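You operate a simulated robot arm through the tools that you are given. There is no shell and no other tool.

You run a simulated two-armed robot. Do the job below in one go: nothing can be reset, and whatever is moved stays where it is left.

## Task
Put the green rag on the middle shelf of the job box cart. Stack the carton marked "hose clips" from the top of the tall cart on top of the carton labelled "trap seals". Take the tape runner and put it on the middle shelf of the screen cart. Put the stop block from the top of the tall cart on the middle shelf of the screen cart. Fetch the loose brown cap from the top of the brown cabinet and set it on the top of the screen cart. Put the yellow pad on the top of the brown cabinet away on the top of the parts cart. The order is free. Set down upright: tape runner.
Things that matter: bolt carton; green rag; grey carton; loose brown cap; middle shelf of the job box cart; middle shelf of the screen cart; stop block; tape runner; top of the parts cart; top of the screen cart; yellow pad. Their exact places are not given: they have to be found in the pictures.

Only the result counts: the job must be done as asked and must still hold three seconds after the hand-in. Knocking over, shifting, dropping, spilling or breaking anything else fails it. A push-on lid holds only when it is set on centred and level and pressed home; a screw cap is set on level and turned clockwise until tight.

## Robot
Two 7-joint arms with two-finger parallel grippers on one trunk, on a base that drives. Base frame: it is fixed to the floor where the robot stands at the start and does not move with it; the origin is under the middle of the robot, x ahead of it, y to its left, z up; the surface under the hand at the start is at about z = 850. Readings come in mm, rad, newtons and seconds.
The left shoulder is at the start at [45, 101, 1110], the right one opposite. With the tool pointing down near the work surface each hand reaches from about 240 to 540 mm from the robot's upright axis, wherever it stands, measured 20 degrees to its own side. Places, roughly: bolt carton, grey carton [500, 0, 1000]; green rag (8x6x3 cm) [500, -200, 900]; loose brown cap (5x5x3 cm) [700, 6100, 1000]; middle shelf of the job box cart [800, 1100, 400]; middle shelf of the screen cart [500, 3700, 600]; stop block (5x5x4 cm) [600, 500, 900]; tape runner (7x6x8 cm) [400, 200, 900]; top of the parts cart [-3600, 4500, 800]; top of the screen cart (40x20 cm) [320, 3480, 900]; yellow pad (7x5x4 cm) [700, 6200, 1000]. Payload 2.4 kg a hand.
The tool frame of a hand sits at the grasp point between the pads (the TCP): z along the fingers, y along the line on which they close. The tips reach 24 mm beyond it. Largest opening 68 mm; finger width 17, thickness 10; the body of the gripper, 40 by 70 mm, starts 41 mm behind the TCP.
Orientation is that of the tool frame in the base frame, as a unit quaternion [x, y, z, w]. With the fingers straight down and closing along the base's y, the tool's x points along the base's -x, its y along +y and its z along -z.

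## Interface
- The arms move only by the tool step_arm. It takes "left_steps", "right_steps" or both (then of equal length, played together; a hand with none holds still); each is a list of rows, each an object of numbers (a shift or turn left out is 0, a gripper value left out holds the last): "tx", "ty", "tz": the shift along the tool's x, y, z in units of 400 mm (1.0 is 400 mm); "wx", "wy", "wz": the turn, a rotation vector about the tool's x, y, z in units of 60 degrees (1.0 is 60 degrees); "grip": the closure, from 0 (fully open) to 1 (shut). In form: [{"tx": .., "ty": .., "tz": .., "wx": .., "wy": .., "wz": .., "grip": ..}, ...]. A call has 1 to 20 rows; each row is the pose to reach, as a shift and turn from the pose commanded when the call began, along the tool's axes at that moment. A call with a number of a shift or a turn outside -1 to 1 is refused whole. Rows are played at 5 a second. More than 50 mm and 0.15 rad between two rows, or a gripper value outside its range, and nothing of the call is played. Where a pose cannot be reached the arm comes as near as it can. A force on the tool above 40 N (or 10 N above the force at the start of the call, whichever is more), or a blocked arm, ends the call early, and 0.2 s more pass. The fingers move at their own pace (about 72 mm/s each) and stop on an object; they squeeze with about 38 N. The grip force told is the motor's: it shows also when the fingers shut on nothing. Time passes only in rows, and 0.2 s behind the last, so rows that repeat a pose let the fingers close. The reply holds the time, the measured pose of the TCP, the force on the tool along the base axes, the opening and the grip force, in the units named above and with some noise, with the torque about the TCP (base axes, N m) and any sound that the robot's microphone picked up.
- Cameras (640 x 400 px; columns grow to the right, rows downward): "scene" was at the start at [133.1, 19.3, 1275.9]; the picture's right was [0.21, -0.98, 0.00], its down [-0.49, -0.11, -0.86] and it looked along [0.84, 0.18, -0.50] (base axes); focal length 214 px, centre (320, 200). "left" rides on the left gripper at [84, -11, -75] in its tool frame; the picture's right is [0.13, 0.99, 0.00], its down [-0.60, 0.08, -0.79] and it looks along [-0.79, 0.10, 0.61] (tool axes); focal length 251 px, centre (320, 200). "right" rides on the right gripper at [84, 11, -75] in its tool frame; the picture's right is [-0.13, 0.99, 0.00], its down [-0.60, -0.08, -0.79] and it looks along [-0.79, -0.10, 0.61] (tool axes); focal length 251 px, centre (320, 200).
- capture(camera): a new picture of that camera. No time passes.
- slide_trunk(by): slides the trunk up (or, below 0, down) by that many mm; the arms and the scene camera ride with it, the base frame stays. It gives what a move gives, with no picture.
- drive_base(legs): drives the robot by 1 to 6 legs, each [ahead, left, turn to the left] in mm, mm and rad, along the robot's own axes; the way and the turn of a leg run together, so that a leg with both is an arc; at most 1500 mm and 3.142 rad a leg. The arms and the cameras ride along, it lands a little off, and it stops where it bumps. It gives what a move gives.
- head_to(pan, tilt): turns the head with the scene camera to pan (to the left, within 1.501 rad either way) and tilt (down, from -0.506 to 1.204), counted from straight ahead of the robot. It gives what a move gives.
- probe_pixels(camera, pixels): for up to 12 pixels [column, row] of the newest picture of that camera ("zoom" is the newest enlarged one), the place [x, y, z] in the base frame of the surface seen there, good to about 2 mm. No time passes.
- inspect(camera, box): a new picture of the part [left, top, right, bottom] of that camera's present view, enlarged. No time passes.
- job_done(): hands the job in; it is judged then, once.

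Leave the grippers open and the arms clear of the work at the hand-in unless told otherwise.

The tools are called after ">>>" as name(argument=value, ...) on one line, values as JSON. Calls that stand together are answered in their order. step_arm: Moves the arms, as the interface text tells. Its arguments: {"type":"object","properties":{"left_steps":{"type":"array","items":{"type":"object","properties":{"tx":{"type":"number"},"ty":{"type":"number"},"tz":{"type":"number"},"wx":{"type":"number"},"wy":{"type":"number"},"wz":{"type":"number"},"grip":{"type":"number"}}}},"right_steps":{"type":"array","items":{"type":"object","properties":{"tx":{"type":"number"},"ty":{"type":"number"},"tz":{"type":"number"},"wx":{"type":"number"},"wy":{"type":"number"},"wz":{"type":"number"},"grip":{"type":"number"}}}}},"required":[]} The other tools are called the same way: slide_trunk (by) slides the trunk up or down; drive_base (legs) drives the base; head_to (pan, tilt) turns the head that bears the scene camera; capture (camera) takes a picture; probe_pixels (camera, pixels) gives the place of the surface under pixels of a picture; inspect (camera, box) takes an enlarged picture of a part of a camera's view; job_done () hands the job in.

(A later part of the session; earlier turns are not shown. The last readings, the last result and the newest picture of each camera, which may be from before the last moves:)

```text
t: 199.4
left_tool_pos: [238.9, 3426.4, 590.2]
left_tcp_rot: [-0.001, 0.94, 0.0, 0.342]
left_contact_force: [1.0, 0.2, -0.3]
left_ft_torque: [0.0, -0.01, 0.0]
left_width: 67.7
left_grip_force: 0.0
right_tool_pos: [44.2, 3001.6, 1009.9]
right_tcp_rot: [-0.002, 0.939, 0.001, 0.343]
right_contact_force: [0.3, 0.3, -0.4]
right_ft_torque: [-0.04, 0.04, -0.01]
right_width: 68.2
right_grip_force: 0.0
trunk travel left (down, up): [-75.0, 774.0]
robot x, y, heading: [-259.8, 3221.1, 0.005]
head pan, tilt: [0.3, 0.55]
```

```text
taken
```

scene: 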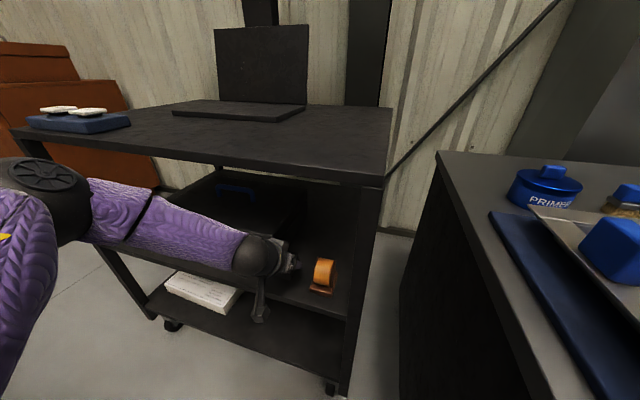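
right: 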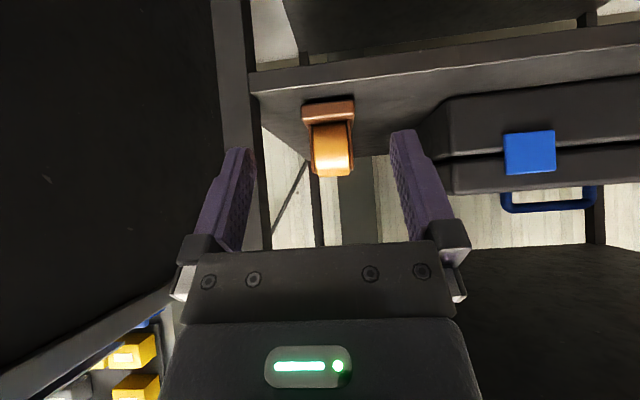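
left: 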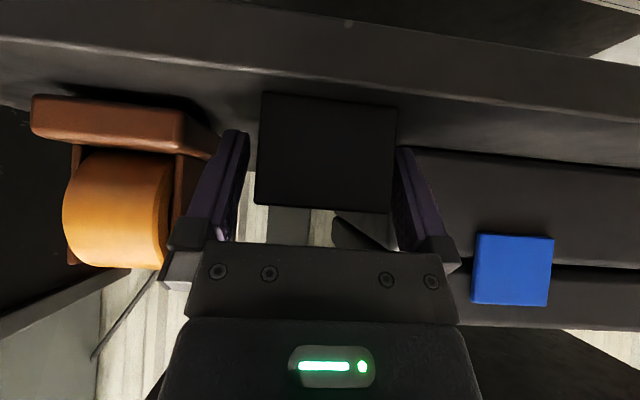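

Released; retreat along the finger axis and drive back.

>>> step_arm(left_steps=[{"tz": -0.04, "grip": 0}, {"tz": -0.08}, {"tz": -0.125}, {"tz": -0.125}])

>>> drive_base(legs=[[-150, 0, 0]])

>>> capture(camera="left")

>>> capture(camera="scene")

```text
t: 200.4
left_tool_pos: [206.8, 3426.3, 627.9]
left_tcp_rot: [-0.001, 0.94, -0.001, 0.342]
left_contact_force: [-0.4, -1.2, -0.6]
left_ft_torque: [-0.02, 0.0, -0.03]
left_width: 68.2
left_grip_force: 0.1
right_tool_pos: [46.2, 3001.0, 1010.9]
right_tcp_rot: [-0.002, 0.939, 0.001, 0.344]
right_contact_force: [0.8, -0.1, -0.5]
right_ft_torque: [0.01, -0.01, 0.0]
right_width: 67.9
right_grip_force: 0.0
trunk travel left (down, up): [-75.0, 774.0]
robot x, y, heading: [-263.5, 3220.1, -0.001]
head pan, tilt: [0.3, 0.55]
```

```text
t: 201.8
left_tool_pos: [58.6, 3423.5, 628.2]
left_tcp_rot: [0.0, 0.94, -0.002, 0.342]
left_contact_force: [0.6, -0.2, 0.4]
left_ft_torque: [0.0, -0.03, 0.0]
left_width: 68.2
left_grip_force: 0.0
right_tool_pos: [-104.1, 3001.4, 1009.8]
right_tcp_rot: [-0.001, 0.939, 0.0, 0.344]
right_contact_force: [-0.4, 0.1, 1.2]
right_ft_torque: [0.0, 0.02, 0.02]
right_width: 67.9
right_grip_force: 0.0
trunk travel left (down, up): [-75.0, 774.0]
robot x, y, heading: [-411.6, 3221.3, -0.002]
head pan, tilt: [0.3, 0.55]
```

```text
taken
```

left: 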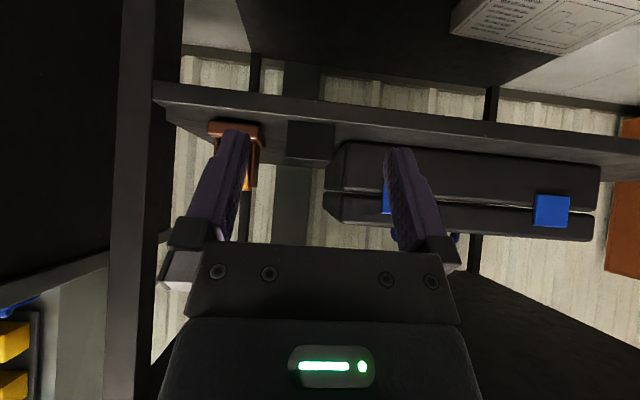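

```text
taken
```

scene: 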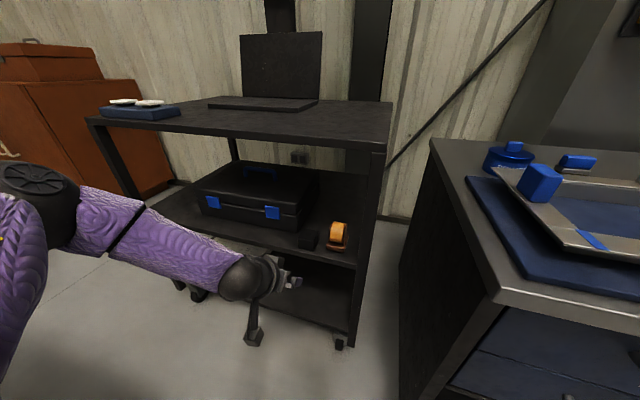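

Both items are on the middle shelf. Now raise the left hand to the carry pose and bring the trunk up by 350 mm (100 above start) for the trip to the brown cabinet.

>>> step_arm(left_steps=[{"tx": -0.028, "ty": 0.0045, "tz": -0.086}, {"tx": -0.056, "ty": 0.009, "tz": -0.173}, {"tx": -0.084, "ty": 0.0136, "tz": -0.259}, {"tx": -0.112, "ty": 0.018, "tz": -0.3455}, {"tx": -0.14, "ty": 0.023, "tz": -0.432}, {"tx": -0.168, "ty": 0.027, "tz": -0.518}, {"tx": -0.196, "ty": 0.032, "tz": -0.6045}, {"tx": -0.224, "ty": 0.036, "tz": -0.691}, {"tx": -0.252, "ty": 0.041, "tz": -0.777}, {"tx": -0.28, "ty": 0.0455, "tz": -0.864}, {"tx": -0.3075, "ty": 0.05, "tz": -0.95}, {"tx": -0.3075, "ty": 0.05, "tz": -0.95}])

>>> slide_trunk(by=350)

>>> head_to(pan=1.3, tilt=0.4)

>>> capture(camera="scene")

```text
t: 204.4
left_tool_pos: [-89.9, 3444.5, 998.0]
left_tcp_rot: [0.0, 0.94, -0.001, 0.342]
left_contact_force: [-0.3, -0.1, -0.2]
left_ft_torque: [0.01, 0.01, 0.0]
left_width: 68.1
left_grip_force: 0.1
right_tool_pos: [-104.5, 3001.1, 1010.6]
right_tcp_rot: [-0.001, 0.939, 0.001, 0.343]
right_contact_force: [0.2, -0.3, -0.2]
right_ft_torque: [0.02, -0.01, 0.03]
right_width: 68.0
right_grip_force: 0.1
trunk travel left (down, up): [-75.0, 774.0]
robot x, y, heading: [-411.8, 3225.6, -0.005]
head pan, tilt: [0.3, 0.55]
```

```text
t: 207.8
left_tool_pos: [-90.9, 3445.8, 1347.6]
left_tcp_rot: [0.0, 0.94, -0.001, 0.343]
left_contact_force: [0.3, 0.6, -0.5]
left_ft_torque: [-0.01, 0.0, 0.03]
left_width: 67.9
left_grip_force: 0.1
right_tool_pos: [-103.3, 3001.3, 1360.9]
right_tcp_rot: [-0.001, 0.94, 0.0, 0.342]
right_contact_force: [0.1, 0.1, -0.3]
right_ft_torque: [0.0, -0.02, -0.01]
right_width: 67.7
right_grip_force: 0.1
trunk travel left (down, up): [-425.0, 425.0]
robot x, y, heading: [-410.2, 3222.6, -0.003]
head pan, tilt: [0.3, 0.55]
```

```text
t: 209.1
left_tool_pos: [-92.1, 3445.0, 1347.6]
left_tcp_rot: [-0.001, 0.94, -0.001, 0.342]
left_contact_force: [-0.4, 0.2, 0.0]
left_ft_torque: [0.02, -0.03, 0.01]
left_width: 68.2
left_grip_force: 0.0
right_tool_pos: [-104.2, 3001.5, 1359.9]
right_tcp_rot: [-0.001, 0.94, 0.001, 0.342]
right_contact_force: [0.6, 0.1, 0.0]
right_ft_torque: [0.02, -0.02, 0.0]
right_width: 67.9
right_grip_force: 0.1
trunk travel left (down, up): [-425.0, 425.0]
robot x, y, heading: [-413.4, 3222.8, -0.004]
head pan, tilt: [1.3, 0.4]
```

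```text
taken
```

scene: 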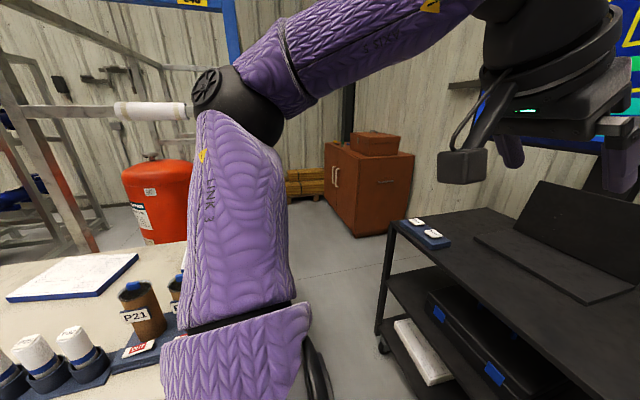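

>>> probe_pixels(camera="scene", pixels=[[630, 60], [625, 130], [160, 110], [185, 15], [155, 200], [155, 310], [120, 375], [365, 200], [340, 215], [395, 150], [385, 225], [310, 190]])

>>> inspect(camera="scene", box=[280, 100, 460, 260])

```text
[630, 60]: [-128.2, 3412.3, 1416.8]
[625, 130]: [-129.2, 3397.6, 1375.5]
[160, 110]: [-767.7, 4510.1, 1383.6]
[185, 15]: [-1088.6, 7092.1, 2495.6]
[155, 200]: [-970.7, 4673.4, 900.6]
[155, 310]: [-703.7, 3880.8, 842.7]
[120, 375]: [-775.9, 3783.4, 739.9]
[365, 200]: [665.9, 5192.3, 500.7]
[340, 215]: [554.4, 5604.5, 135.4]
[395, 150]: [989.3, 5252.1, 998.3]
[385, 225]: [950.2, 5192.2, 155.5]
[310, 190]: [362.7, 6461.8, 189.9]
```

```text
2.50 times, centred on (370, 180) of scene
```

zoom: 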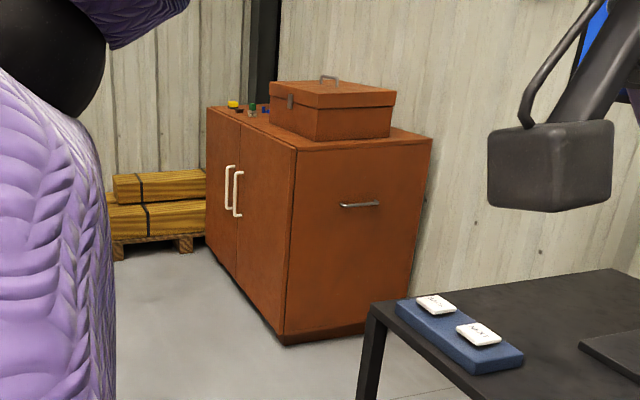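

The brown cabinet (front x≈550, y≈5190–6450) has small things on its far end. I go around the bench corner: 200 mm left, then diagonally to about (−70,3500).

>>> drive_base(legs=[[0, 200, 0.004], [340, 80, 0]])

>>> head_to(pan=1.5, tilt=0.6)

>>> capture(camera="scene")

```text
t: 212.5
left_tool_pos: [248.7, 3731.2, 1347.5]
left_tcp_rot: [-0.004, 0.94, 0.0, 0.342]
left_contact_force: [0.2, -0.7, 0.7]
left_ft_torque: [0.0, 0.01, 0.01]
left_width: 68.0
left_grip_force: 0.0
right_tool_pos: [241.4, 3284.8, 1359.5]
right_tcp_rot: [-0.005, 0.94, 0.002, 0.342]
right_contact_force: [0.0, -0.2, 0.4]
right_ft_torque: [0.0, 0.03, 0.0]
right_width: 68.0
right_grip_force: 0.1
trunk travel left (down, up): [-425.0, 425.0]
robot x, y, heading: [-74.4, 3504.9, 0.006]
head pan, tilt: [1.3, 0.4]
```

```text
t: 213.3
left_tool_pos: [248.5, 3730.1, 1347.8]
left_tcp_rot: [-0.004, 0.94, 0.0, 0.342]
left_contact_force: [-0.3, -0.6, -0.6]
left_ft_torque: [0.01, -0.01, -0.02]
left_width: 68.0
left_grip_force: 0.0
right_tool_pos: [239.7, 3284.8, 1360.5]
right_tcp_rot: [-0.004, 0.94, 0.002, 0.342]
right_contact_force: [0.4, -0.1, -0.2]
right_ft_torque: [0.01, 0.02, -0.01]
right_width: 68.3
right_grip_force: 0.1
trunk travel left (down, up): [-425.0, 425.0]
robot x, y, heading: [-72.3, 3504.5, 0.009]
head pan, tilt: [1.499, 0.6]
```

```text
taken
```

scene: 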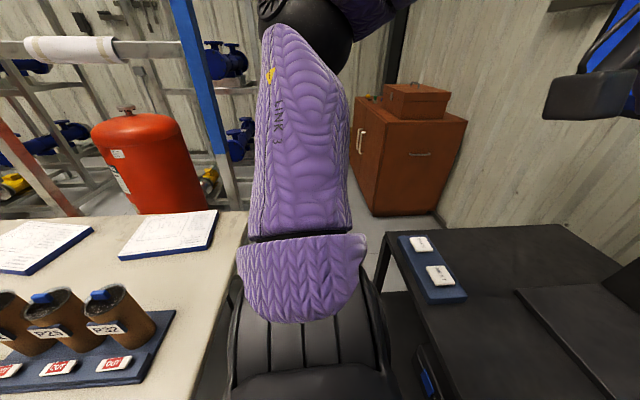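

>>> probe_pixels(camera="scene", pixels=[[245, 215], [225, 290], [210, 340], [195, 380], [390, 245], [400, 310], [235, 190], [225, 240], [380, 170], [200, 100], [420, 385]])

```text
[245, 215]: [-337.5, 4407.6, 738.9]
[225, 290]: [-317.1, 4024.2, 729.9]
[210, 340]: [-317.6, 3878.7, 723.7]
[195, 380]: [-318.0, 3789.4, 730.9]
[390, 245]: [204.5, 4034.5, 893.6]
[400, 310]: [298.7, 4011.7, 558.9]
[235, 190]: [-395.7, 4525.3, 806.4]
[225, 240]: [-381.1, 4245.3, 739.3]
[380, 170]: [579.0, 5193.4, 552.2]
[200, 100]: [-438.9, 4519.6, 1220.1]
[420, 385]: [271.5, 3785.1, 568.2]
```

Gap between table (x≈−317) and cart (x≈204) is 521 mm; base is 430. I centre at x≈−57 and drive left 1200 mm.

>>> drive_base(legs=[[15, 0, -0.008], [0, 600, 0]])

```text
t: 217.0
left_tool_pos: [264.9, 4323.1, 1347.9]
left_tcp_rot: [0.0, 0.94, -0.001, 0.343]
left_contact_force: [0.5, -0.6, 0.2]
left_ft_torque: [-0.02, -0.05, 0.02]
left_width: 67.8
left_grip_force: 0.0
right_tool_pos: [253.5, 3879.0, 1359.3]
right_tcp_rot: [-0.001, 0.939, 0.0, 0.343]
right_contact_force: [-0.8, -0.3, 0.5]
right_ft_torque: [0.01, -0.03, -0.02]
right_width: 68.2
right_grip_force: 0.0
trunk travel left (down, up): [-425.0, 425.0]
robot x, y, heading: [-56.5, 4101.6, 0.0]
head pan, tilt: [1.499, 0.6]
```

Passed cleanly. Continue 1400 mm left toward the cabinet.

>>> drive_base(legs=[[0, 1400, 0]])

>>> head_to(pan=0.6, tilt=0.5)

>>> capture(camera="scene")

```text
t: 224.0
left_tool_pos: [271.3, 5736.1, 1348.1]
left_tcp_rot: [0.003, 0.94, -0.003, 0.341]
left_contact_force: [0.0, 0.0, 0.5]
left_ft_torque: [-0.03, -0.02, 0.0]
left_width: 68.0
left_grip_force: 0.0
right_tool_pos: [257.3, 5290.0, 1359.7]
right_tcp_rot: [0.003, 0.939, -0.001, 0.343]
right_contact_force: [1.1, 0.2, 0.5]
right_ft_torque: [0.03, -0.01, 0.05]
right_width: 68.2
right_grip_force: 0.1
trunk travel left (down, up): [-425.0, 425.0]
robot x, y, heading: [-46.1, 5512.4, -0.009]
head pan, tilt: [1.499, 0.6]
```

```text
t: 225.2
left_tool_pos: [272.2, 5735.3, 1348.1]
left_tcp_rot: [0.003, 0.94, -0.003, 0.342]
left_contact_force: [1.3, 0.4, -0.7]
left_ft_torque: [-0.01, 0.02, 0.01]
left_width: 67.9
left_grip_force: 0.2
right_tool_pos: [257.1, 5290.8, 1359.8]
right_tcp_rot: [0.002, 0.939, 0.0, 0.343]
right_contact_force: [0.9, 0.0, -0.4]
right_ft_torque: [0.03, 0.01, -0.01]
right_width: 68.0
right_grip_force: 0.1
trunk travel left (down, up): [-425.0, 425.0]
robot x, y, heading: [-51.2, 5510.7, -0.005]
head pan, tilt: [0.6, 0.499]
```

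```text
taken
```

scene: 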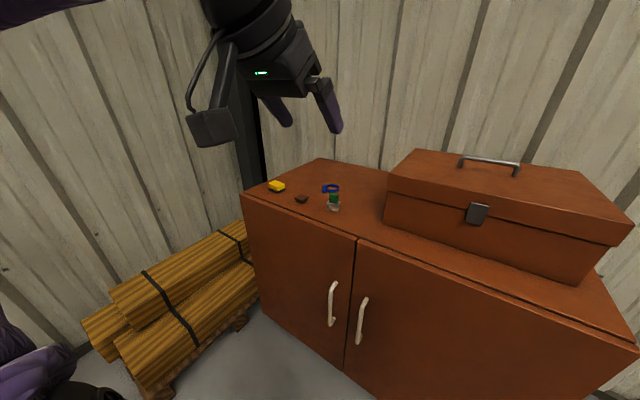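

>>> inspect(camera="scene", box=[250, 160, 370, 230])

>>> probe_pixels(camera="zoom", pixels=[[145, 145], [275, 215], [280, 205], [430, 160], [445, 245], [445, 210], [330, 330], [200, 200], [130, 150], [160, 140]])

>>> probe_pixels(camera="scene", pixels=[[245, 197], [357, 240], [320, 160], [332, 305], [190, 280], [400, 165], [230, 235], [150, 370]])

```text
5.33 times, centred on (310, 195) of scene
```

zoom: 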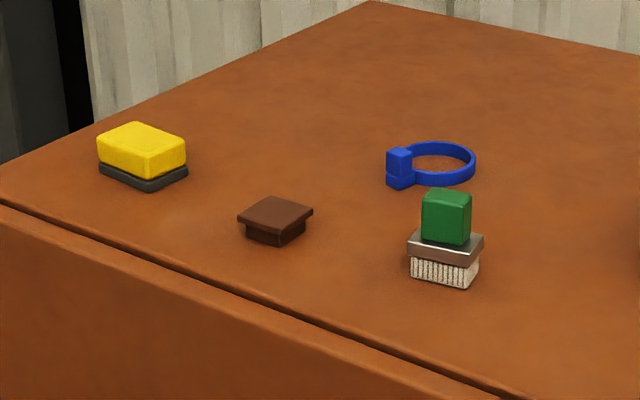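

```text
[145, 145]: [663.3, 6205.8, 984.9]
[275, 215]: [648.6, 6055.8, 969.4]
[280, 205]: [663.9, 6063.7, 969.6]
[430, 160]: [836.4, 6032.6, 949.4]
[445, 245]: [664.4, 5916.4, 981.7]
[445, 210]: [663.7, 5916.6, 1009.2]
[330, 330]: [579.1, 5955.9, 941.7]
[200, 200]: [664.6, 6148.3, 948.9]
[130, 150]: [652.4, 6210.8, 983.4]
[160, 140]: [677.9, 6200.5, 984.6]
```

```text
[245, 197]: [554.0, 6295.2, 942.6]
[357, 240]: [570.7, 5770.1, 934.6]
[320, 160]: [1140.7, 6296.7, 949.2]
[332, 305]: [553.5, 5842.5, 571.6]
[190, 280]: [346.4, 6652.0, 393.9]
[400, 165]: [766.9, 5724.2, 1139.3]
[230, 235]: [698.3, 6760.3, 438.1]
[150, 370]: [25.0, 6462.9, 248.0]
```

Cabinet top z≈949. Cap ≈(660,6058), pad ≈(663,6205), also a green stamp/brush and a blue clamp nearby. Probe outlines of cap and pad.

>>> inspect(camera="scene", box=[260, 175, 320, 210])

>>> probe_pixels(camera="zoom", pixels=[[86, 80], [166, 45], [275, 102], [198, 150], [180, 95], [92, 150], [200, 200], [275, 165], [390, 285], [460, 250], [545, 285], [470, 325]])

```text
10.67 times, centred on (290, 192) of scene
```

zoom: 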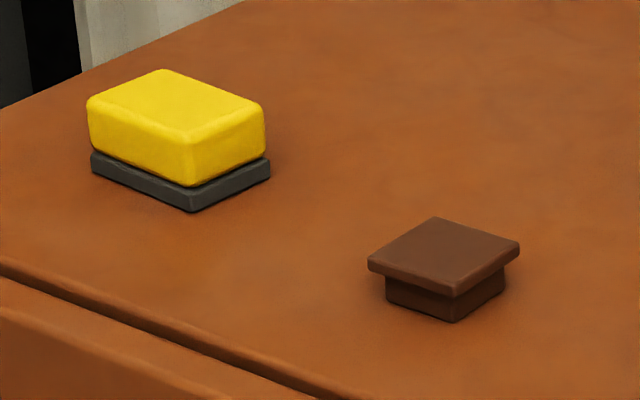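

```text
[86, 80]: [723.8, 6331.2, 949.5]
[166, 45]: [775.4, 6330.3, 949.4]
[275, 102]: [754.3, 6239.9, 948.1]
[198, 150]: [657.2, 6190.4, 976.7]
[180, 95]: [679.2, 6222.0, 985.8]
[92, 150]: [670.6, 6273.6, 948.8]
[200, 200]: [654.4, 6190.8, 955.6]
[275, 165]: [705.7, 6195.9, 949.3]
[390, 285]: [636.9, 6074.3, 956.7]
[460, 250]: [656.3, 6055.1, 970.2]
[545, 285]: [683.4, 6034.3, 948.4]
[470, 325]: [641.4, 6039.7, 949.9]
```

>>> probe_pixels(camera="zoom", pixels=[[96, 104], [165, 75], [257, 106], [190, 135], [98, 165], [192, 205], [264, 165], [376, 261], [436, 222], [513, 249], [454, 286], [452, 318]])

```text
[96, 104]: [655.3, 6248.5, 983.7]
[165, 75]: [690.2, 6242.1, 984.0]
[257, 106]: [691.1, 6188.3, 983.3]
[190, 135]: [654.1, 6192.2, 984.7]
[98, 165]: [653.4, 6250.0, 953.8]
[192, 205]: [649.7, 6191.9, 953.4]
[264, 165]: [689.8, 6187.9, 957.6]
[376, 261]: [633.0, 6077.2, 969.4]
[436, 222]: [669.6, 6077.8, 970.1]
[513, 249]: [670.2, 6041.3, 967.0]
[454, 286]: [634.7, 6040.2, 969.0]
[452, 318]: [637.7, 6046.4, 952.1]
```

Pad: ~44 mm in x, ~63 mm in y, centre ≈(672,6219), top 985. Cap: ~42 mm square, centre ≈(652,6059), top 970, both square to the axes. I take the cap first with the right hand: drive to about (200,5950) and turn left 0.6 rad.

>>> drive_base(legs=[[0, 440, 0.007], [250, 0, 0], [0, 0, 0.6]])

>>> head_to(pan=-0.3, tilt=0.7)

>>> capture(camera="scene")

```text
t: 231.0
left_tool_pos: [338.6, 6324.5, 1348.0]
left_tcp_rot: [-0.276, 0.898, 0.099, 0.327]
left_contact_force: [0.0, 1.4, -0.1]
left_ft_torque: [-0.03, 0.0, -0.01]
left_width: 68.0
left_grip_force: 0.1
right_tool_pos: [579.3, 5949.6, 1361.3]
right_tcp_rot: [-0.277, 0.898, 0.102, 0.328]
right_contact_force: [0.7, 0.0, -0.1]
right_ft_torque: [0.0, -0.04, -0.02]
right_width: 68.2
right_grip_force: 0.0
trunk travel left (down, up): [-425.0, 425.0]
robot x, y, heading: [196.9, 5958.2, 0.596]
head pan, tilt: [0.6, 0.499]
```

```text
t: 232.2
left_tool_pos: [339.4, 6322.6, 1347.8]
left_tcp_rot: [-0.276, 0.899, 0.099, 0.327]
left_contact_force: [-0.3, -0.5, -0.3]
left_ft_torque: [0.0, -0.01, -0.01]
left_width: 68.0
left_grip_force: 0.0
right_tool_pos: [578.5, 5949.6, 1360.6]
right_tcp_rot: [-0.277, 0.898, 0.101, 0.328]
right_contact_force: [0.7, 0.0, 0.1]
right_ft_torque: [0.01, -0.01, 0.0]
right_width: 67.8
right_grip_force: 0.1
trunk travel left (down, up): [-425.0, 425.0]
robot x, y, heading: [197.9, 5957.8, 0.593]
head pan, tilt: [-0.3, 0.7]
```

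```text
taken
```

scene: 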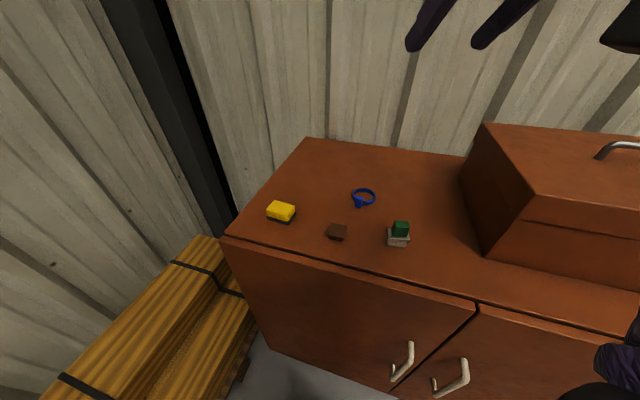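

>>> inspect(camera="scene", box=[260, 190, 360, 250])

>>> probe_pixels(camera="zoom", pixels=[[440, 233], [478, 210], [545, 222], [512, 250], [490, 228], [470, 275], [500, 300], [60, 130], [120, 75], [240, 110], [200, 165], [150, 115]])

```text
6.40 times, centred on (310, 220) of scene
```

zoom: 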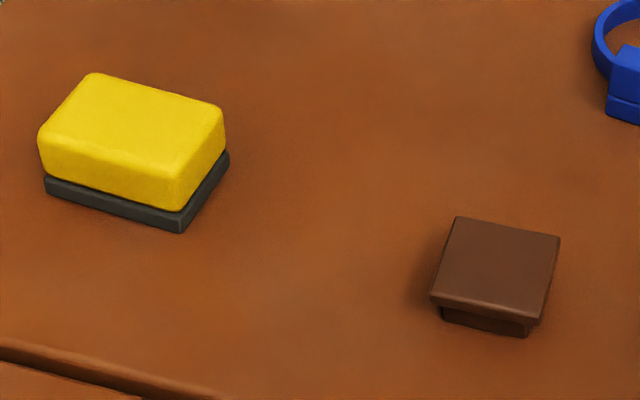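

```text
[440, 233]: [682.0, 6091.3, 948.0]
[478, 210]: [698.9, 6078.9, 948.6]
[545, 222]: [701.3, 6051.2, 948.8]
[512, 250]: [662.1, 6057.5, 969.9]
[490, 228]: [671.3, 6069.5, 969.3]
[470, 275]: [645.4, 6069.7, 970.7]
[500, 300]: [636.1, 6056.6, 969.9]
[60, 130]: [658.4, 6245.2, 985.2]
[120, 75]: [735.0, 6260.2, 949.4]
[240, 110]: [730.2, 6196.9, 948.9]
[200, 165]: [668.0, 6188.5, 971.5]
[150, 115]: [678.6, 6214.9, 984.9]
```

>>> probe_pixels(camera="zoom", pixels=[[460, 220], [556, 238], [540, 315], [434, 295], [495, 265], [440, 315], [525, 332], [98, 76], [220, 112], [170, 205], [42, 150], [180, 228]])

```text
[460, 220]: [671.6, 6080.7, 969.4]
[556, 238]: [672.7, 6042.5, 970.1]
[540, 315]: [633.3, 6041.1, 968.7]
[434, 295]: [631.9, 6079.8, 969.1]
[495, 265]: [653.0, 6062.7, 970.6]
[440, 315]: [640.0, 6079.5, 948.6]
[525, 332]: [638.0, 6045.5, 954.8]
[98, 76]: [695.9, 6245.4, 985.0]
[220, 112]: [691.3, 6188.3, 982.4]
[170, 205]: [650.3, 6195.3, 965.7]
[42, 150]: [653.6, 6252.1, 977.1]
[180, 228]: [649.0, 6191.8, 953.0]
```

Cap centre ≈(652,6061), yaw ≈0. Move the right hand over it: TCP (652,6061,1080), turned −34° to face +x.

>>> step_arm(right_steps=[{"tx": 0.024, "ty": 0.014, "tz": 0.082, "wx": 0.04, "wz": 0.048, "grip": 0}, {"tx": 0.048, "ty": 0.028, "tz": 0.163, "wx": 0.081, "wz": 0.096}, {"tx": 0.072, "ty": 0.043, "tz": 0.245, "wx": 0.121, "wz": 0.145}, {"tx": 0.0955, "ty": 0.057, "tz": 0.327, "wx": 0.162, "wz": 0.193}, {"tx": 0.119, "ty": 0.071, "tz": 0.408, "wx": 0.202, "wz": 0.241}, {"tx": 0.143, "ty": 0.085, "tz": 0.49, "wx": 0.243, "wz": 0.289}, {"tx": 0.167, "ty": 0.0995, "tz": 0.572, "wx": 0.283, "wz": 0.338}, {"tx": 0.191, "ty": 0.114, "tz": 0.653, "wx": 0.324, "wz": 0.386}, {"tx": 0.215, "ty": 0.128, "tz": 0.735, "wx": 0.3644, "wz": 0.434}, {"tx": 0.215, "ty": 0.128, "tz": 0.735, "wx": 0.3644, "wz": 0.434}])

>>> capture(camera="scene")

>>> capture(camera="right")

```text
t: 234.4
left_tool_pos: [339.3, 6324.0, 1348.1]
left_tcp_rot: [-0.276, 0.898, 0.099, 0.327]
left_contact_force: [-0.2, -0.2, -0.4]
left_ft_torque: [-0.01, 0.0, 0.0]
left_width: 67.8
left_grip_force: 0.0
right_tool_pos: [652.1, 6061.3, 1079.6]
right_tcp_rot: [-0.002, 0.939, 0.001, 0.343]
right_contact_force: [0.4, 0.4, 0.9]
right_ft_torque: [0.03, 0.05, 0.01]
right_width: 68.1
right_grip_force: 0.0
trunk travel left (down, up): [-425.0, 425.0]
robot x, y, heading: [200.0, 5955.1, 0.59]
head pan, tilt: [-0.3, 0.7]
```

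```text
taken
```

scene: 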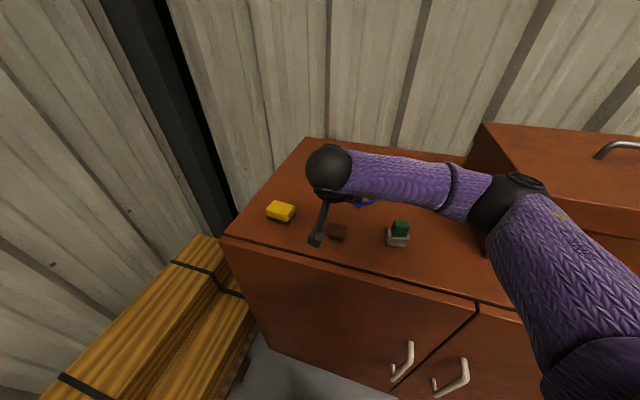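

```text
taken
```

right: 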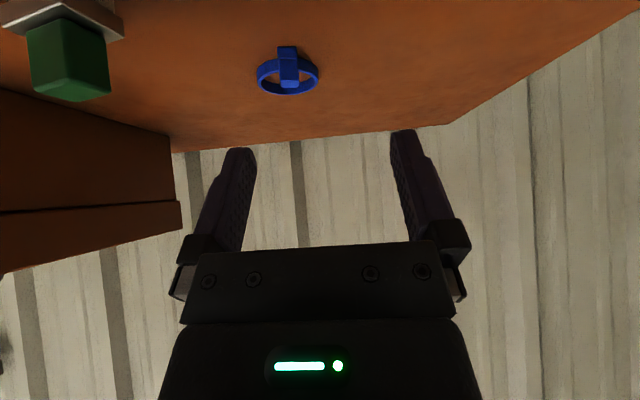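

>>> probe_pixels(camera="scene", pixels=[[505, 195], [440, 185], [400, 175], [330, 170], [490, 180], [484, 225], [400, 225], [490, 140], [475, 235]])

```text
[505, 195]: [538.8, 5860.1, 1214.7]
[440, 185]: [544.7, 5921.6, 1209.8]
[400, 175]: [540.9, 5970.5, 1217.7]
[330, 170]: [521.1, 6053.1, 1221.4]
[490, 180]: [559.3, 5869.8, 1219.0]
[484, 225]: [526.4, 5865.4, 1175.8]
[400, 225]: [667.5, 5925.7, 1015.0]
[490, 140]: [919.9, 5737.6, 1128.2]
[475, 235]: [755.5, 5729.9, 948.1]
```

Clear. Lower to z≈976 around the cap.

>>> step_arm(right_steps=[{"tx": 0.045, "tz": 0.054, "grip": 0}, {"tx": 0.09, "tz": 0.107}, {"tx": 0.125, "tz": 0.149}, {"tx": 0.15, "tz": 0.179}, {"tx": 0.1665, "tz": 0.1984}, {"tx": 0.1665, "tz": 0.1984}])

>>> inspect(camera="right", box=[160, 0, 480, 200])

>>> inspect(camera="scene", box=[250, 130, 450, 270])

```text
t: 235.8
left_tool_pos: [339.2, 6324.4, 1347.2]
left_tcp_rot: [-0.276, 0.898, 0.099, 0.328]
left_contact_force: [0.4, 0.5, -0.6]
left_ft_torque: [-0.01, 0.0, 0.01]
left_width: 68.3
left_grip_force: 0.0
right_tool_pos: [654.0, 6061.9, 977.3]
right_tcp_rot: [-0.002, 0.94, 0.001, 0.342]
right_contact_force: [0.9, 0.1, 0.3]
right_ft_torque: [0.01, 0.01, 0.0]
right_width: 68.0
right_grip_force: 0.0
trunk travel left (down, up): [-425.0, 425.0]
robot x, y, heading: [199.6, 5962.9, 0.59]
head pan, tilt: [-0.3, 0.7]
```

```text
2.00 times, centred on (320, 100) of right
```

zoom: 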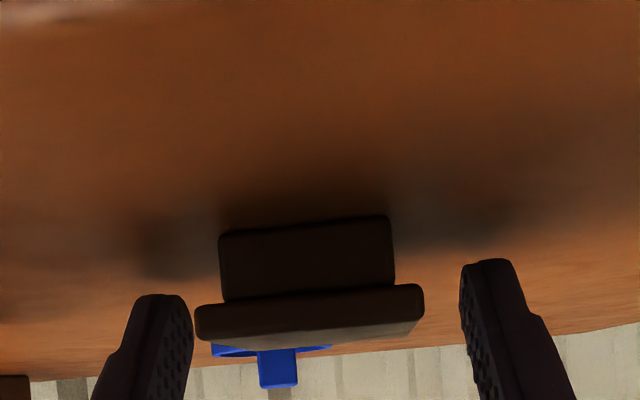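

```text
2.86 times, centred on (350, 200) of scene
```

zoom: 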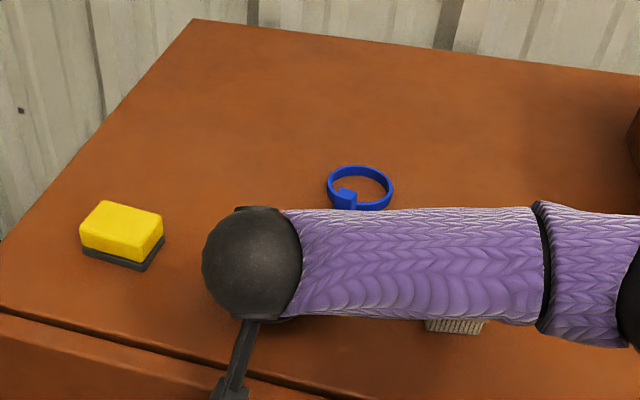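

Cap is centred between the fingers. Close and lift.

>>> step_arm(right_steps=[{"grip": 0.3}, {"grip": 0.5}, {"grip": 0.8}, {"grip": 1}, {"grip": 1}])

>>> step_arm(right_steps=[{"tx": -0.016, "tz": -0.019, "grip": 1}, {"tx": -0.064, "tz": -0.077}, {"tx": -0.125, "tz": -0.149}, {"tx": -0.19, "tz": -0.226}, {"tx": -0.241, "tz": -0.287}, {"tx": -0.241, "tz": -0.287}])

>>> capture(camera="right")

>>> capture(camera="scene")

```text
t: 237.0
left_tool_pos: [340.0, 6324.2, 1346.7]
left_tcp_rot: [-0.276, 0.898, 0.1, 0.328]
left_contact_force: [0.3, -0.2, -0.1]
left_ft_torque: [0.04, 0.04, 0.02]
left_width: 68.0
left_grip_force: 0.0
right_tool_pos: [654.9, 6061.7, 975.9]
right_tcp_rot: [-0.002, 0.94, 0.001, 0.343]
right_contact_force: [0.5, 0.2, 0.4]
right_ft_torque: [0.01, 0.0, 0.04]
right_width: 41.7
right_grip_force: 38.3
trunk travel left (down, up): [-425.0, 425.0]
robot x, y, heading: [201.3, 5956.1, 0.593]
head pan, tilt: [-0.3, 0.7]
```

```text
t: 238.4
left_tool_pos: [340.0, 6324.0, 1348.9]
left_tcp_rot: [-0.276, 0.898, 0.1, 0.327]
left_contact_force: [-0.6, -0.4, 0.3]
left_ft_torque: [0.01, 0.01, -0.02]
left_width: 68.0
left_grip_force: 0.1
right_tool_pos: [650.9, 6062.0, 1126.6]
right_tcp_rot: [-0.002, 0.94, 0.001, 0.341]
right_contact_force: [-0.5, -0.8, -0.7]
right_ft_torque: [-0.01, -0.03, 0.01]
right_width: 41.6
right_grip_force: 38.1
trunk travel left (down, up): [-425.0, 425.0]
robot x, y, heading: [197.3, 5958.2, 0.593]
head pan, tilt: [-0.3, 0.7]
```

```text
taken
```

right: 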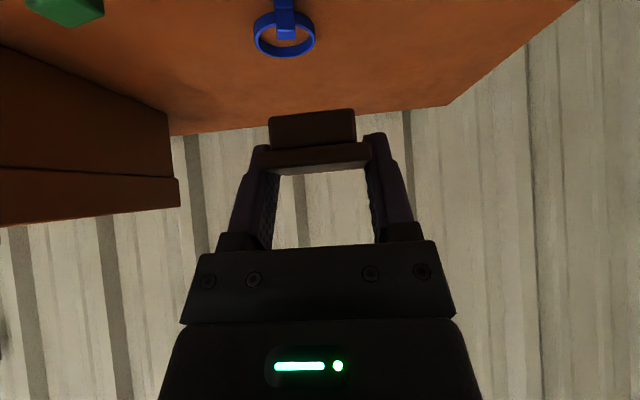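

```text
taken
```

scene: 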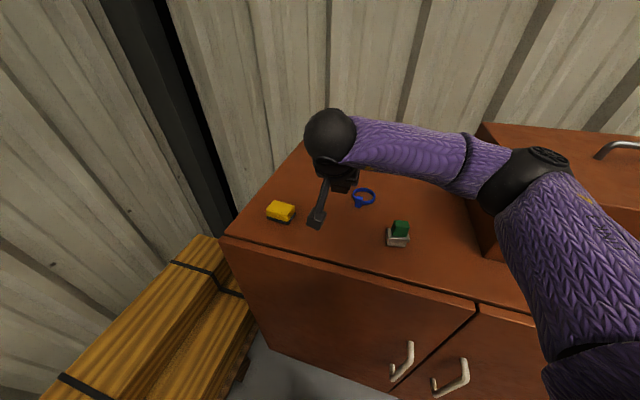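

Cap held. Retract the right hand to its carry pose, then turn back to heading 0 and go to about (254,5848) for the pad.

>>> step_arm(right_steps=[{"tx": -0.03, "ty": -0.03, "tz": -0.062, "wx": -0.0455, "wz": -0.054}, {"tx": -0.059, "ty": -0.065, "tz": -0.124, "wx": -0.091, "wz": -0.1085}, {"tx": -0.089, "ty": -0.0975, "tz": -0.186, "wx": -0.137, "wz": -0.163}, {"tx": -0.1185, "ty": -0.13, "tz": -0.248, "wx": -0.182, "wz": -0.217}, {"tx": -0.148, "ty": -0.1625, "tz": -0.31, "wx": -0.228, "wz": -0.271}, {"tx": -0.178, "ty": -0.195, "tz": -0.372, "wx": -0.273, "wz": -0.3255}, {"tx": -0.207, "ty": -0.2275, "tz": -0.434, "wx": -0.319, "wz": -0.38}, {"tx": -0.237, "ty": -0.26, "tz": -0.496, "wx": -0.3644, "wz": -0.434}, {"tx": -0.237, "ty": -0.26, "tz": -0.496, "wx": -0.3644, "wz": -0.434}])

>>> drive_base(legs=[[0, 0, -0.593], [56, -110, 0]])

>>> head_to(pan=0.5, tilt=0.7)

>>> capture(camera="scene")

```text
t: 240.4
left_tool_pos: [340.0, 6324.4, 1346.8]
left_tcp_rot: [-0.276, 0.898, 0.1, 0.328]
left_contact_force: [-0.8, -0.9, 0.0]
left_ft_torque: [0.0, 0.02, 0.01]
left_width: 68.4
left_grip_force: 0.0
right_tool_pos: [596.7, 5957.7, 1338.9]
right_tcp_rot: [-0.277, 0.897, 0.101, 0.328]
right_contact_force: [0.8, -1.2, -0.3]
right_ft_torque: [0.03, -0.03, 0.0]
right_width: 41.5
right_grip_force: 37.6
trunk travel left (down, up): [-425.0, 425.0]
robot x, y, heading: [201.6, 5959.5, 0.596]
head pan, tilt: [-0.3, 0.7]
```

```text
t: 243.2
left_tool_pos: [576.2, 6073.2, 1348.2]
left_tcp_rot: [0.0, 0.94, -0.001, 0.342]
left_contact_force: [-0.2, 0.2, 0.3]
left_ft_torque: [0.01, 0.06, 0.0]
left_width: 68.1
left_grip_force: 0.0
right_tool_pos: [585.5, 5625.8, 1338.1]
right_tcp_rot: [-0.001, 0.94, 0.001, 0.342]
right_contact_force: [-0.2, -0.1, 0.1]
right_ft_torque: [0.02, -0.03, 0.02]
right_width: 41.5
right_grip_force: 38.1
trunk travel left (down, up): [-425.0, 425.0]
robot x, y, heading: [252.6, 5847.7, 0.0]
head pan, tilt: [-0.3, 0.7]
```

```text
t: 244.4
left_tool_pos: [576.6, 6074.3, 1348.2]
left_tcp_rot: [0.0, 0.94, -0.001, 0.342]
left_contact_force: [0.1, 0.2, -0.1]
left_ft_torque: [-0.03, -0.01, -0.02]
left_width: 68.0
left_grip_force: 0.0
right_tool_pos: [584.8, 5626.5, 1338.2]
right_tcp_rot: [-0.002, 0.94, 0.0, 0.342]
right_contact_force: [0.7, 0.3, -0.1]
right_ft_torque: [0.03, 0.01, 0.0]
right_width: 41.3
right_grip_force: 37.8
trunk travel left (down, up): [-425.0, 425.0]
robot x, y, heading: [253.5, 5852.3, 0.006]
head pan, tilt: [0.499, 0.7]
```

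```text
taken
```

scene: 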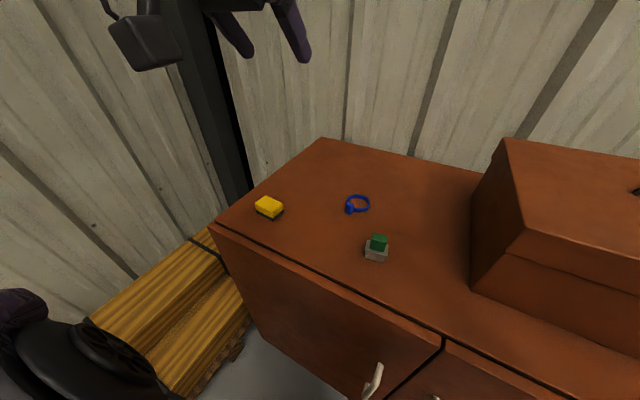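

Now the left hand: turn to face +y (ψ=86°) and go above the pad at (672,6219,1080), in two calls.

>>> step_arm(left_steps=[{"tx": 0.019, "ty": 0.024, "tz": 0.044, "wx": -0.08, "wz": -0.096, "grip": 0}, {"tx": 0.039, "ty": 0.0475, "tz": 0.088, "wx": -0.161, "wz": -0.1915}, {"tx": 0.058, "ty": 0.071, "tz": 0.132, "wx": -0.241, "wz": -0.287}, {"tx": 0.077, "ty": 0.095, "tz": 0.1765, "wx": -0.321, "wz": -0.383}, {"tx": 0.097, "ty": 0.119, "tz": 0.2206, "wx": -0.402, "wz": -0.479}, {"tx": 0.116, "ty": 0.1425, "tz": 0.265, "wx": -0.482, "wz": -0.5745}, {"tx": 0.135, "ty": 0.166, "tz": 0.309, "wx": -0.562, "wz": -0.67}, {"tx": 0.1546, "ty": 0.19, "tz": 0.353, "wx": -0.643, "wz": -0.766}])

>>> step_arm(left_steps=[{"tx": 0.0056, "ty": -0.0055, "tz": 0.074, "wx": -0.056, "wz": -0.066, "grip": 0}, {"tx": 0.011, "ty": -0.011, "tz": 0.147, "wx": -0.111, "wz": -0.133}, {"tx": 0.017, "ty": -0.0165, "tz": 0.221, "wx": -0.167, "wz": -0.199}, {"tx": 0.0225, "ty": -0.022, "tz": 0.294, "wx": -0.223, "wz": -0.266}, {"tx": 0.028, "ty": -0.0275, "tz": 0.368, "wx": -0.2786, "wz": -0.332}, {"tx": 0.028, "ty": -0.0275, "tz": 0.368, "wx": -0.2786, "wz": -0.332}])

>>> capture(camera="left")

>>> capture(camera="scene")

```text
t: 246.2
left_tool_pos: [620.0, 6150.5, 1199.4]
left_tcp_rot: [-0.472, 0.813, 0.171, 0.296]
left_contact_force: [0.3, -0.1, 0.9]
left_ft_torque: [0.03, -0.03, 0.0]
left_width: 68.0
left_grip_force: 0.2
right_tool_pos: [585.3, 5625.7, 1338.8]
right_tcp_rot: [-0.002, 0.94, 0.0, 0.341]
right_contact_force: [0.0, -1.0, -0.2]
right_ft_torque: [0.0, -0.02, -0.01]
right_width: 41.5
right_grip_force: 38.5
trunk travel left (down, up): [-425.0, 425.0]
robot x, y, heading: [256.4, 5852.1, 0.002]
head pan, tilt: [0.499, 0.7]
```

```text
t: 247.6
left_tool_pos: [672.3, 6219.5, 1079.2]
left_tcp_rot: [-0.642, 0.687, 0.233, 0.249]
left_contact_force: [0.7, 0.3, 0.3]
left_ft_torque: [0.0, 0.0, 0.0]
left_width: 68.1
left_grip_force: 0.1
right_tool_pos: [584.5, 5626.2, 1337.7]
right_tcp_rot: [-0.002, 0.939, 0.0, 0.343]
right_contact_force: [0.4, -0.3, -0.1]
right_ft_torque: [0.01, 0.0, 0.01]
right_width: 41.3
right_grip_force: 37.7
trunk travel left (down, up): [-425.0, 425.0]
robot x, y, heading: [256.4, 5849.6, -0.0]
head pan, tilt: [0.499, 0.7]
```

```text
taken
```

left: 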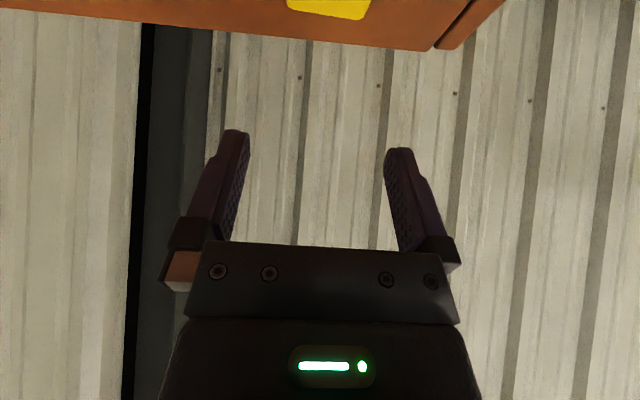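

```text
taken
```

scene: 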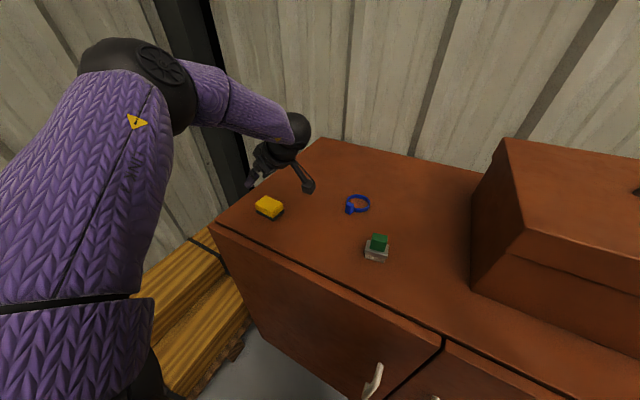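

Lower to z≈1005 and check centring.

>>> step_arm(left_steps=[{"tx": 0.04, "tz": 0.047, "grip": 0}, {"tx": 0.08, "tz": 0.095}, {"tx": 0.119, "tz": 0.1417}, {"tx": 0.119, "tz": 0.1417}])

>>> inspect(camera="left", box=[160, 0, 480, 200])

```text
t: 248.6
left_tool_pos: [671.6, 6217.4, 1005.5]
left_tcp_rot: [-0.642, 0.687, 0.232, 0.249]
left_contact_force: [0.1, -0.8, -0.1]
left_ft_torque: [-0.04, -0.01, 0.01]
left_width: 67.9
left_grip_force: 0.1
right_tool_pos: [584.8, 5626.6, 1337.4]
right_tcp_rot: [-0.001, 0.939, 0.0, 0.343]
right_contact_force: [0.2, 0.0, 0.6]
right_ft_torque: [0.03, 0.01, 0.0]
right_width: 41.5
right_grip_force: 38.3
trunk travel left (down, up): [-425.0, 425.0]
robot x, y, heading: [260.0, 5852.9, 0.008]
head pan, tilt: [0.499, 0.7]
```

```text
2.00 times, centred on (320, 100) of left
```

zoom: 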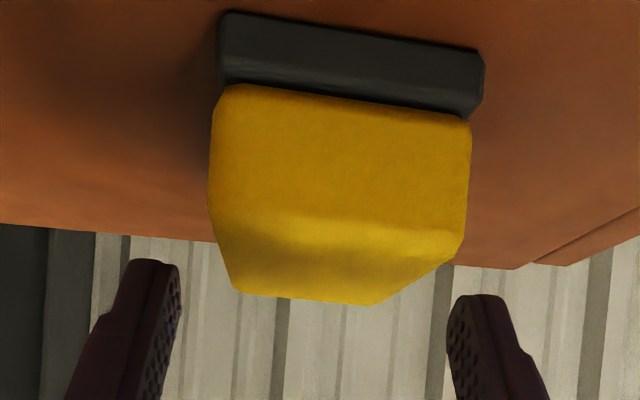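

Centred within ~1 mm. Lower to z≈977, then close.

>>> step_arm(left_steps=[{"tx": 0.023, "tz": 0.0273, "grip": 0}, {"tx": 0.0458, "tz": 0.0546}, {"tx": 0.0458, "tz": 0.0546}])

>>> step_arm(left_steps=[{"grip": 0.3}, {"grip": 0.5}, {"grip": 0.8}, {"grip": 1}, {"grip": 1}])

```text
t: 249.4
left_tool_pos: [661.1, 6218.5, 985.4]
left_tcp_rot: [-0.642, 0.687, 0.232, 0.249]
left_contact_force: [0.6, 1.2, -0.7]
left_ft_torque: [-0.01, 0.02, 0.02]
left_width: 68.1
left_grip_force: 0.0
left hand out of reach, approached as far as the arm can: row 1, 2, 3
right_tool_pos: [585.6, 5625.0, 1338.3]
right_tcp_rot: [-0.002, 0.939, 0.001, 0.343]
right_contact_force: [-0.3, 0.5, 0.7]
right_ft_torque: [0.03, -0.02, 0.02]
right_width: 41.5
right_grip_force: 38.3
trunk travel left (down, up): [-425.0, 425.0]
robot x, y, heading: [254.6, 5849.8, 0.005]
head pan, tilt: [0.499, 0.7]
```

```text
t: 250.6
left_tool_pos: [661.5, 6219.6, 984.8]
left_tcp_rot: [-0.642, 0.687, 0.231, 0.249]
left_contact_force: [0.3, 0.0, 0.4]
left_ft_torque: [0.02, -0.01, 0.0]
left_width: 45.3
left_grip_force: 38.1
right_tool_pos: [584.6, 5627.1, 1336.4]
right_tcp_rot: [-0.002, 0.939, 0.001, 0.343]
right_contact_force: [0.1, 0.4, -1.2]
right_ft_torque: [-0.03, 0.0, 0.03]
right_width: 41.5
right_grip_force: 37.3
trunk travel left (down, up): [-425.0, 425.0]
robot x, y, heading: [254.9, 5848.5, -0.0]
head pan, tilt: [0.499, 0.7]
```

The last descent ran out of reach (hand ended 11 mm short in x), but the pad is gripped (45.3 mm, 38 N). Lift it carefully.

>>> step_arm(left_steps=[{"tx": -0.008, "tz": -0.0096, "grip": 1}, {"tx": -0.032, "tz": -0.038}, {"tx": -0.08, "tz": -0.096}, {"tx": -0.145, "tz": -0.172}, {"tx": -0.21, "tz": -0.249}, {"tx": -0.21, "tz": -0.249}])

>>> capture(camera="left")

>>> capture(camera="scene")

```text
t: 252.0
left_tool_pos: [660.4, 6221.7, 1116.6]
left_tcp_rot: [-0.642, 0.687, 0.232, 0.249]
left_contact_force: [-0.7, 0.1, -0.5]
left_ft_torque: [0.02, -0.04, 0.02]
left_width: 45.1
left_grip_force: 38.8
right_tool_pos: [584.5, 5625.7, 1337.9]
right_tcp_rot: [-0.002, 0.939, 0.001, 0.343]
right_contact_force: [0.6, -0.7, -0.8]
right_ft_torque: [0.02, -0.01, -0.03]
right_width: 41.6
right_grip_force: 38.2
trunk travel left (down, up): [-425.0, 425.0]
robot x, y, heading: [254.5, 5847.5, 0.002]
head pan, tilt: [0.499, 0.7]
```

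```text
taken
```

left: 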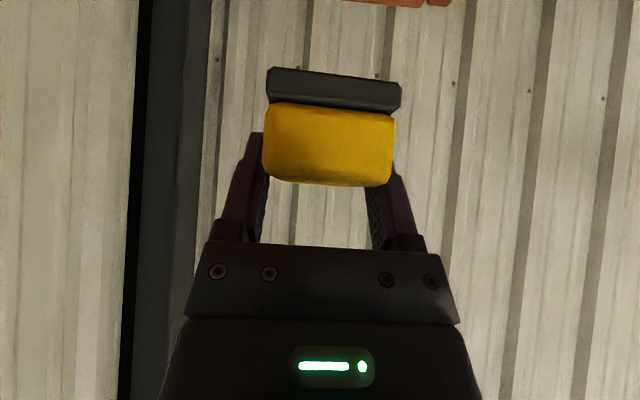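

```text
taken
```

scene: 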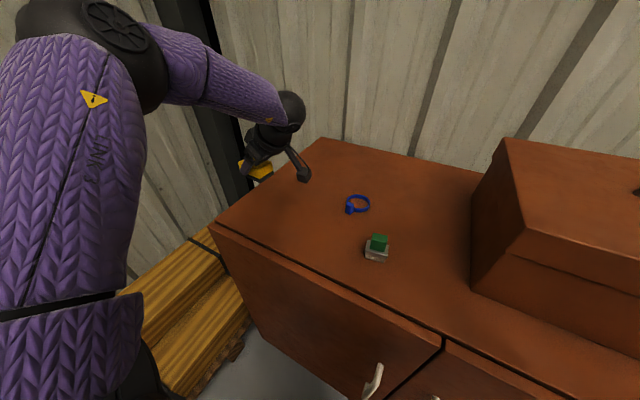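

Pad held. Retract the left hand back to its carry pose facing forward.

>>> step_arm(left_steps=[{"tx": -0.003, "ty": 0.0095, "tz": -0.045, "wx": 0.08, "wz": 0.096}, {"tx": -0.006, "ty": 0.019, "tz": -0.085, "wx": 0.161, "wz": 0.1915}, {"tx": -0.009, "ty": 0.0285, "tz": -0.125, "wx": 0.241, "wz": 0.287}, {"tx": -0.0125, "ty": 0.038, "tz": -0.165, "wx": 0.321, "wz": 0.383}, {"tx": -0.016, "ty": 0.0475, "tz": -0.2, "wx": 0.402, "wz": 0.479}, {"tx": -0.019, "ty": 0.057, "tz": -0.24, "wx": 0.482, "wz": 0.5745}, {"tx": -0.022, "ty": 0.0665, "tz": -0.28, "wx": 0.562, "wz": 0.67}, {"tx": -0.025, "ty": 0.076, "tz": -0.315, "wx": 0.643, "wz": 0.766}])

>>> step_arm(left_steps=[{"tx": -0.0116, "ty": -0.0256, "tz": -0.0686, "wx": 0.056, "wz": 0.066}, {"tx": -0.023, "ty": -0.051, "tz": -0.137, "wx": 0.111, "wz": 0.133}, {"tx": -0.035, "ty": -0.077, "tz": -0.206, "wx": 0.167, "wz": 0.199}, {"tx": -0.046, "ty": -0.102, "tz": -0.274, "wx": 0.223, "wz": 0.266}, {"tx": -0.058, "ty": -0.128, "tz": -0.343, "wx": 0.2786, "wz": 0.332}, {"tx": -0.058, "ty": -0.128, "tz": -0.343, "wx": 0.2786, "wz": 0.332}])

```text
t: 253.8
left_tool_pos: [624.9, 6150.4, 1220.0]
left_tcp_rot: [-0.212, 0.916, 0.076, 0.333]
left_contact_force: [-0.1, 1.3, -1.2]
left_ft_torque: [0.04, 0.01, 0.0]
left_width: 45.1
left_grip_force: 38.0
right_tool_pos: [584.2, 5626.5, 1338.0]
right_tcp_rot: [-0.002, 0.939, 0.001, 0.343]
right_contact_force: [-0.2, 0.5, -0.1]
right_ft_torque: [0.01, -0.02, 0.0]
right_width: 41.4
right_grip_force: 38.1
trunk travel left (down, up): [-425.0, 425.0]
robot x, y, heading: [253.7, 5851.6, -0.003]
head pan, tilt: [0.499, 0.7]
```

```text
t: 255.2
left_tool_pos: [584.2, 6073.8, 1339.5]
left_tcp_rot: [-0.001, 0.94, -0.001, 0.342]
left_contact_force: [0.2, -0.4, 0.3]
left_ft_torque: [-0.01, 0.0, -0.01]
left_width: 45.0
left_grip_force: 38.0
right_tool_pos: [583.7, 5625.8, 1338.7]
right_tcp_rot: [-0.002, 0.939, 0.001, 0.343]
right_contact_force: [-0.4, 0.1, 0.0]
right_ft_torque: [-0.01, 0.04, 0.02]
right_width: 41.3
right_grip_force: 37.5
trunk travel left (down, up): [-425.0, 425.0]
robot x, y, heading: [255.5, 5849.9, 0.006]
head pan, tilt: [0.499, 0.7]
```

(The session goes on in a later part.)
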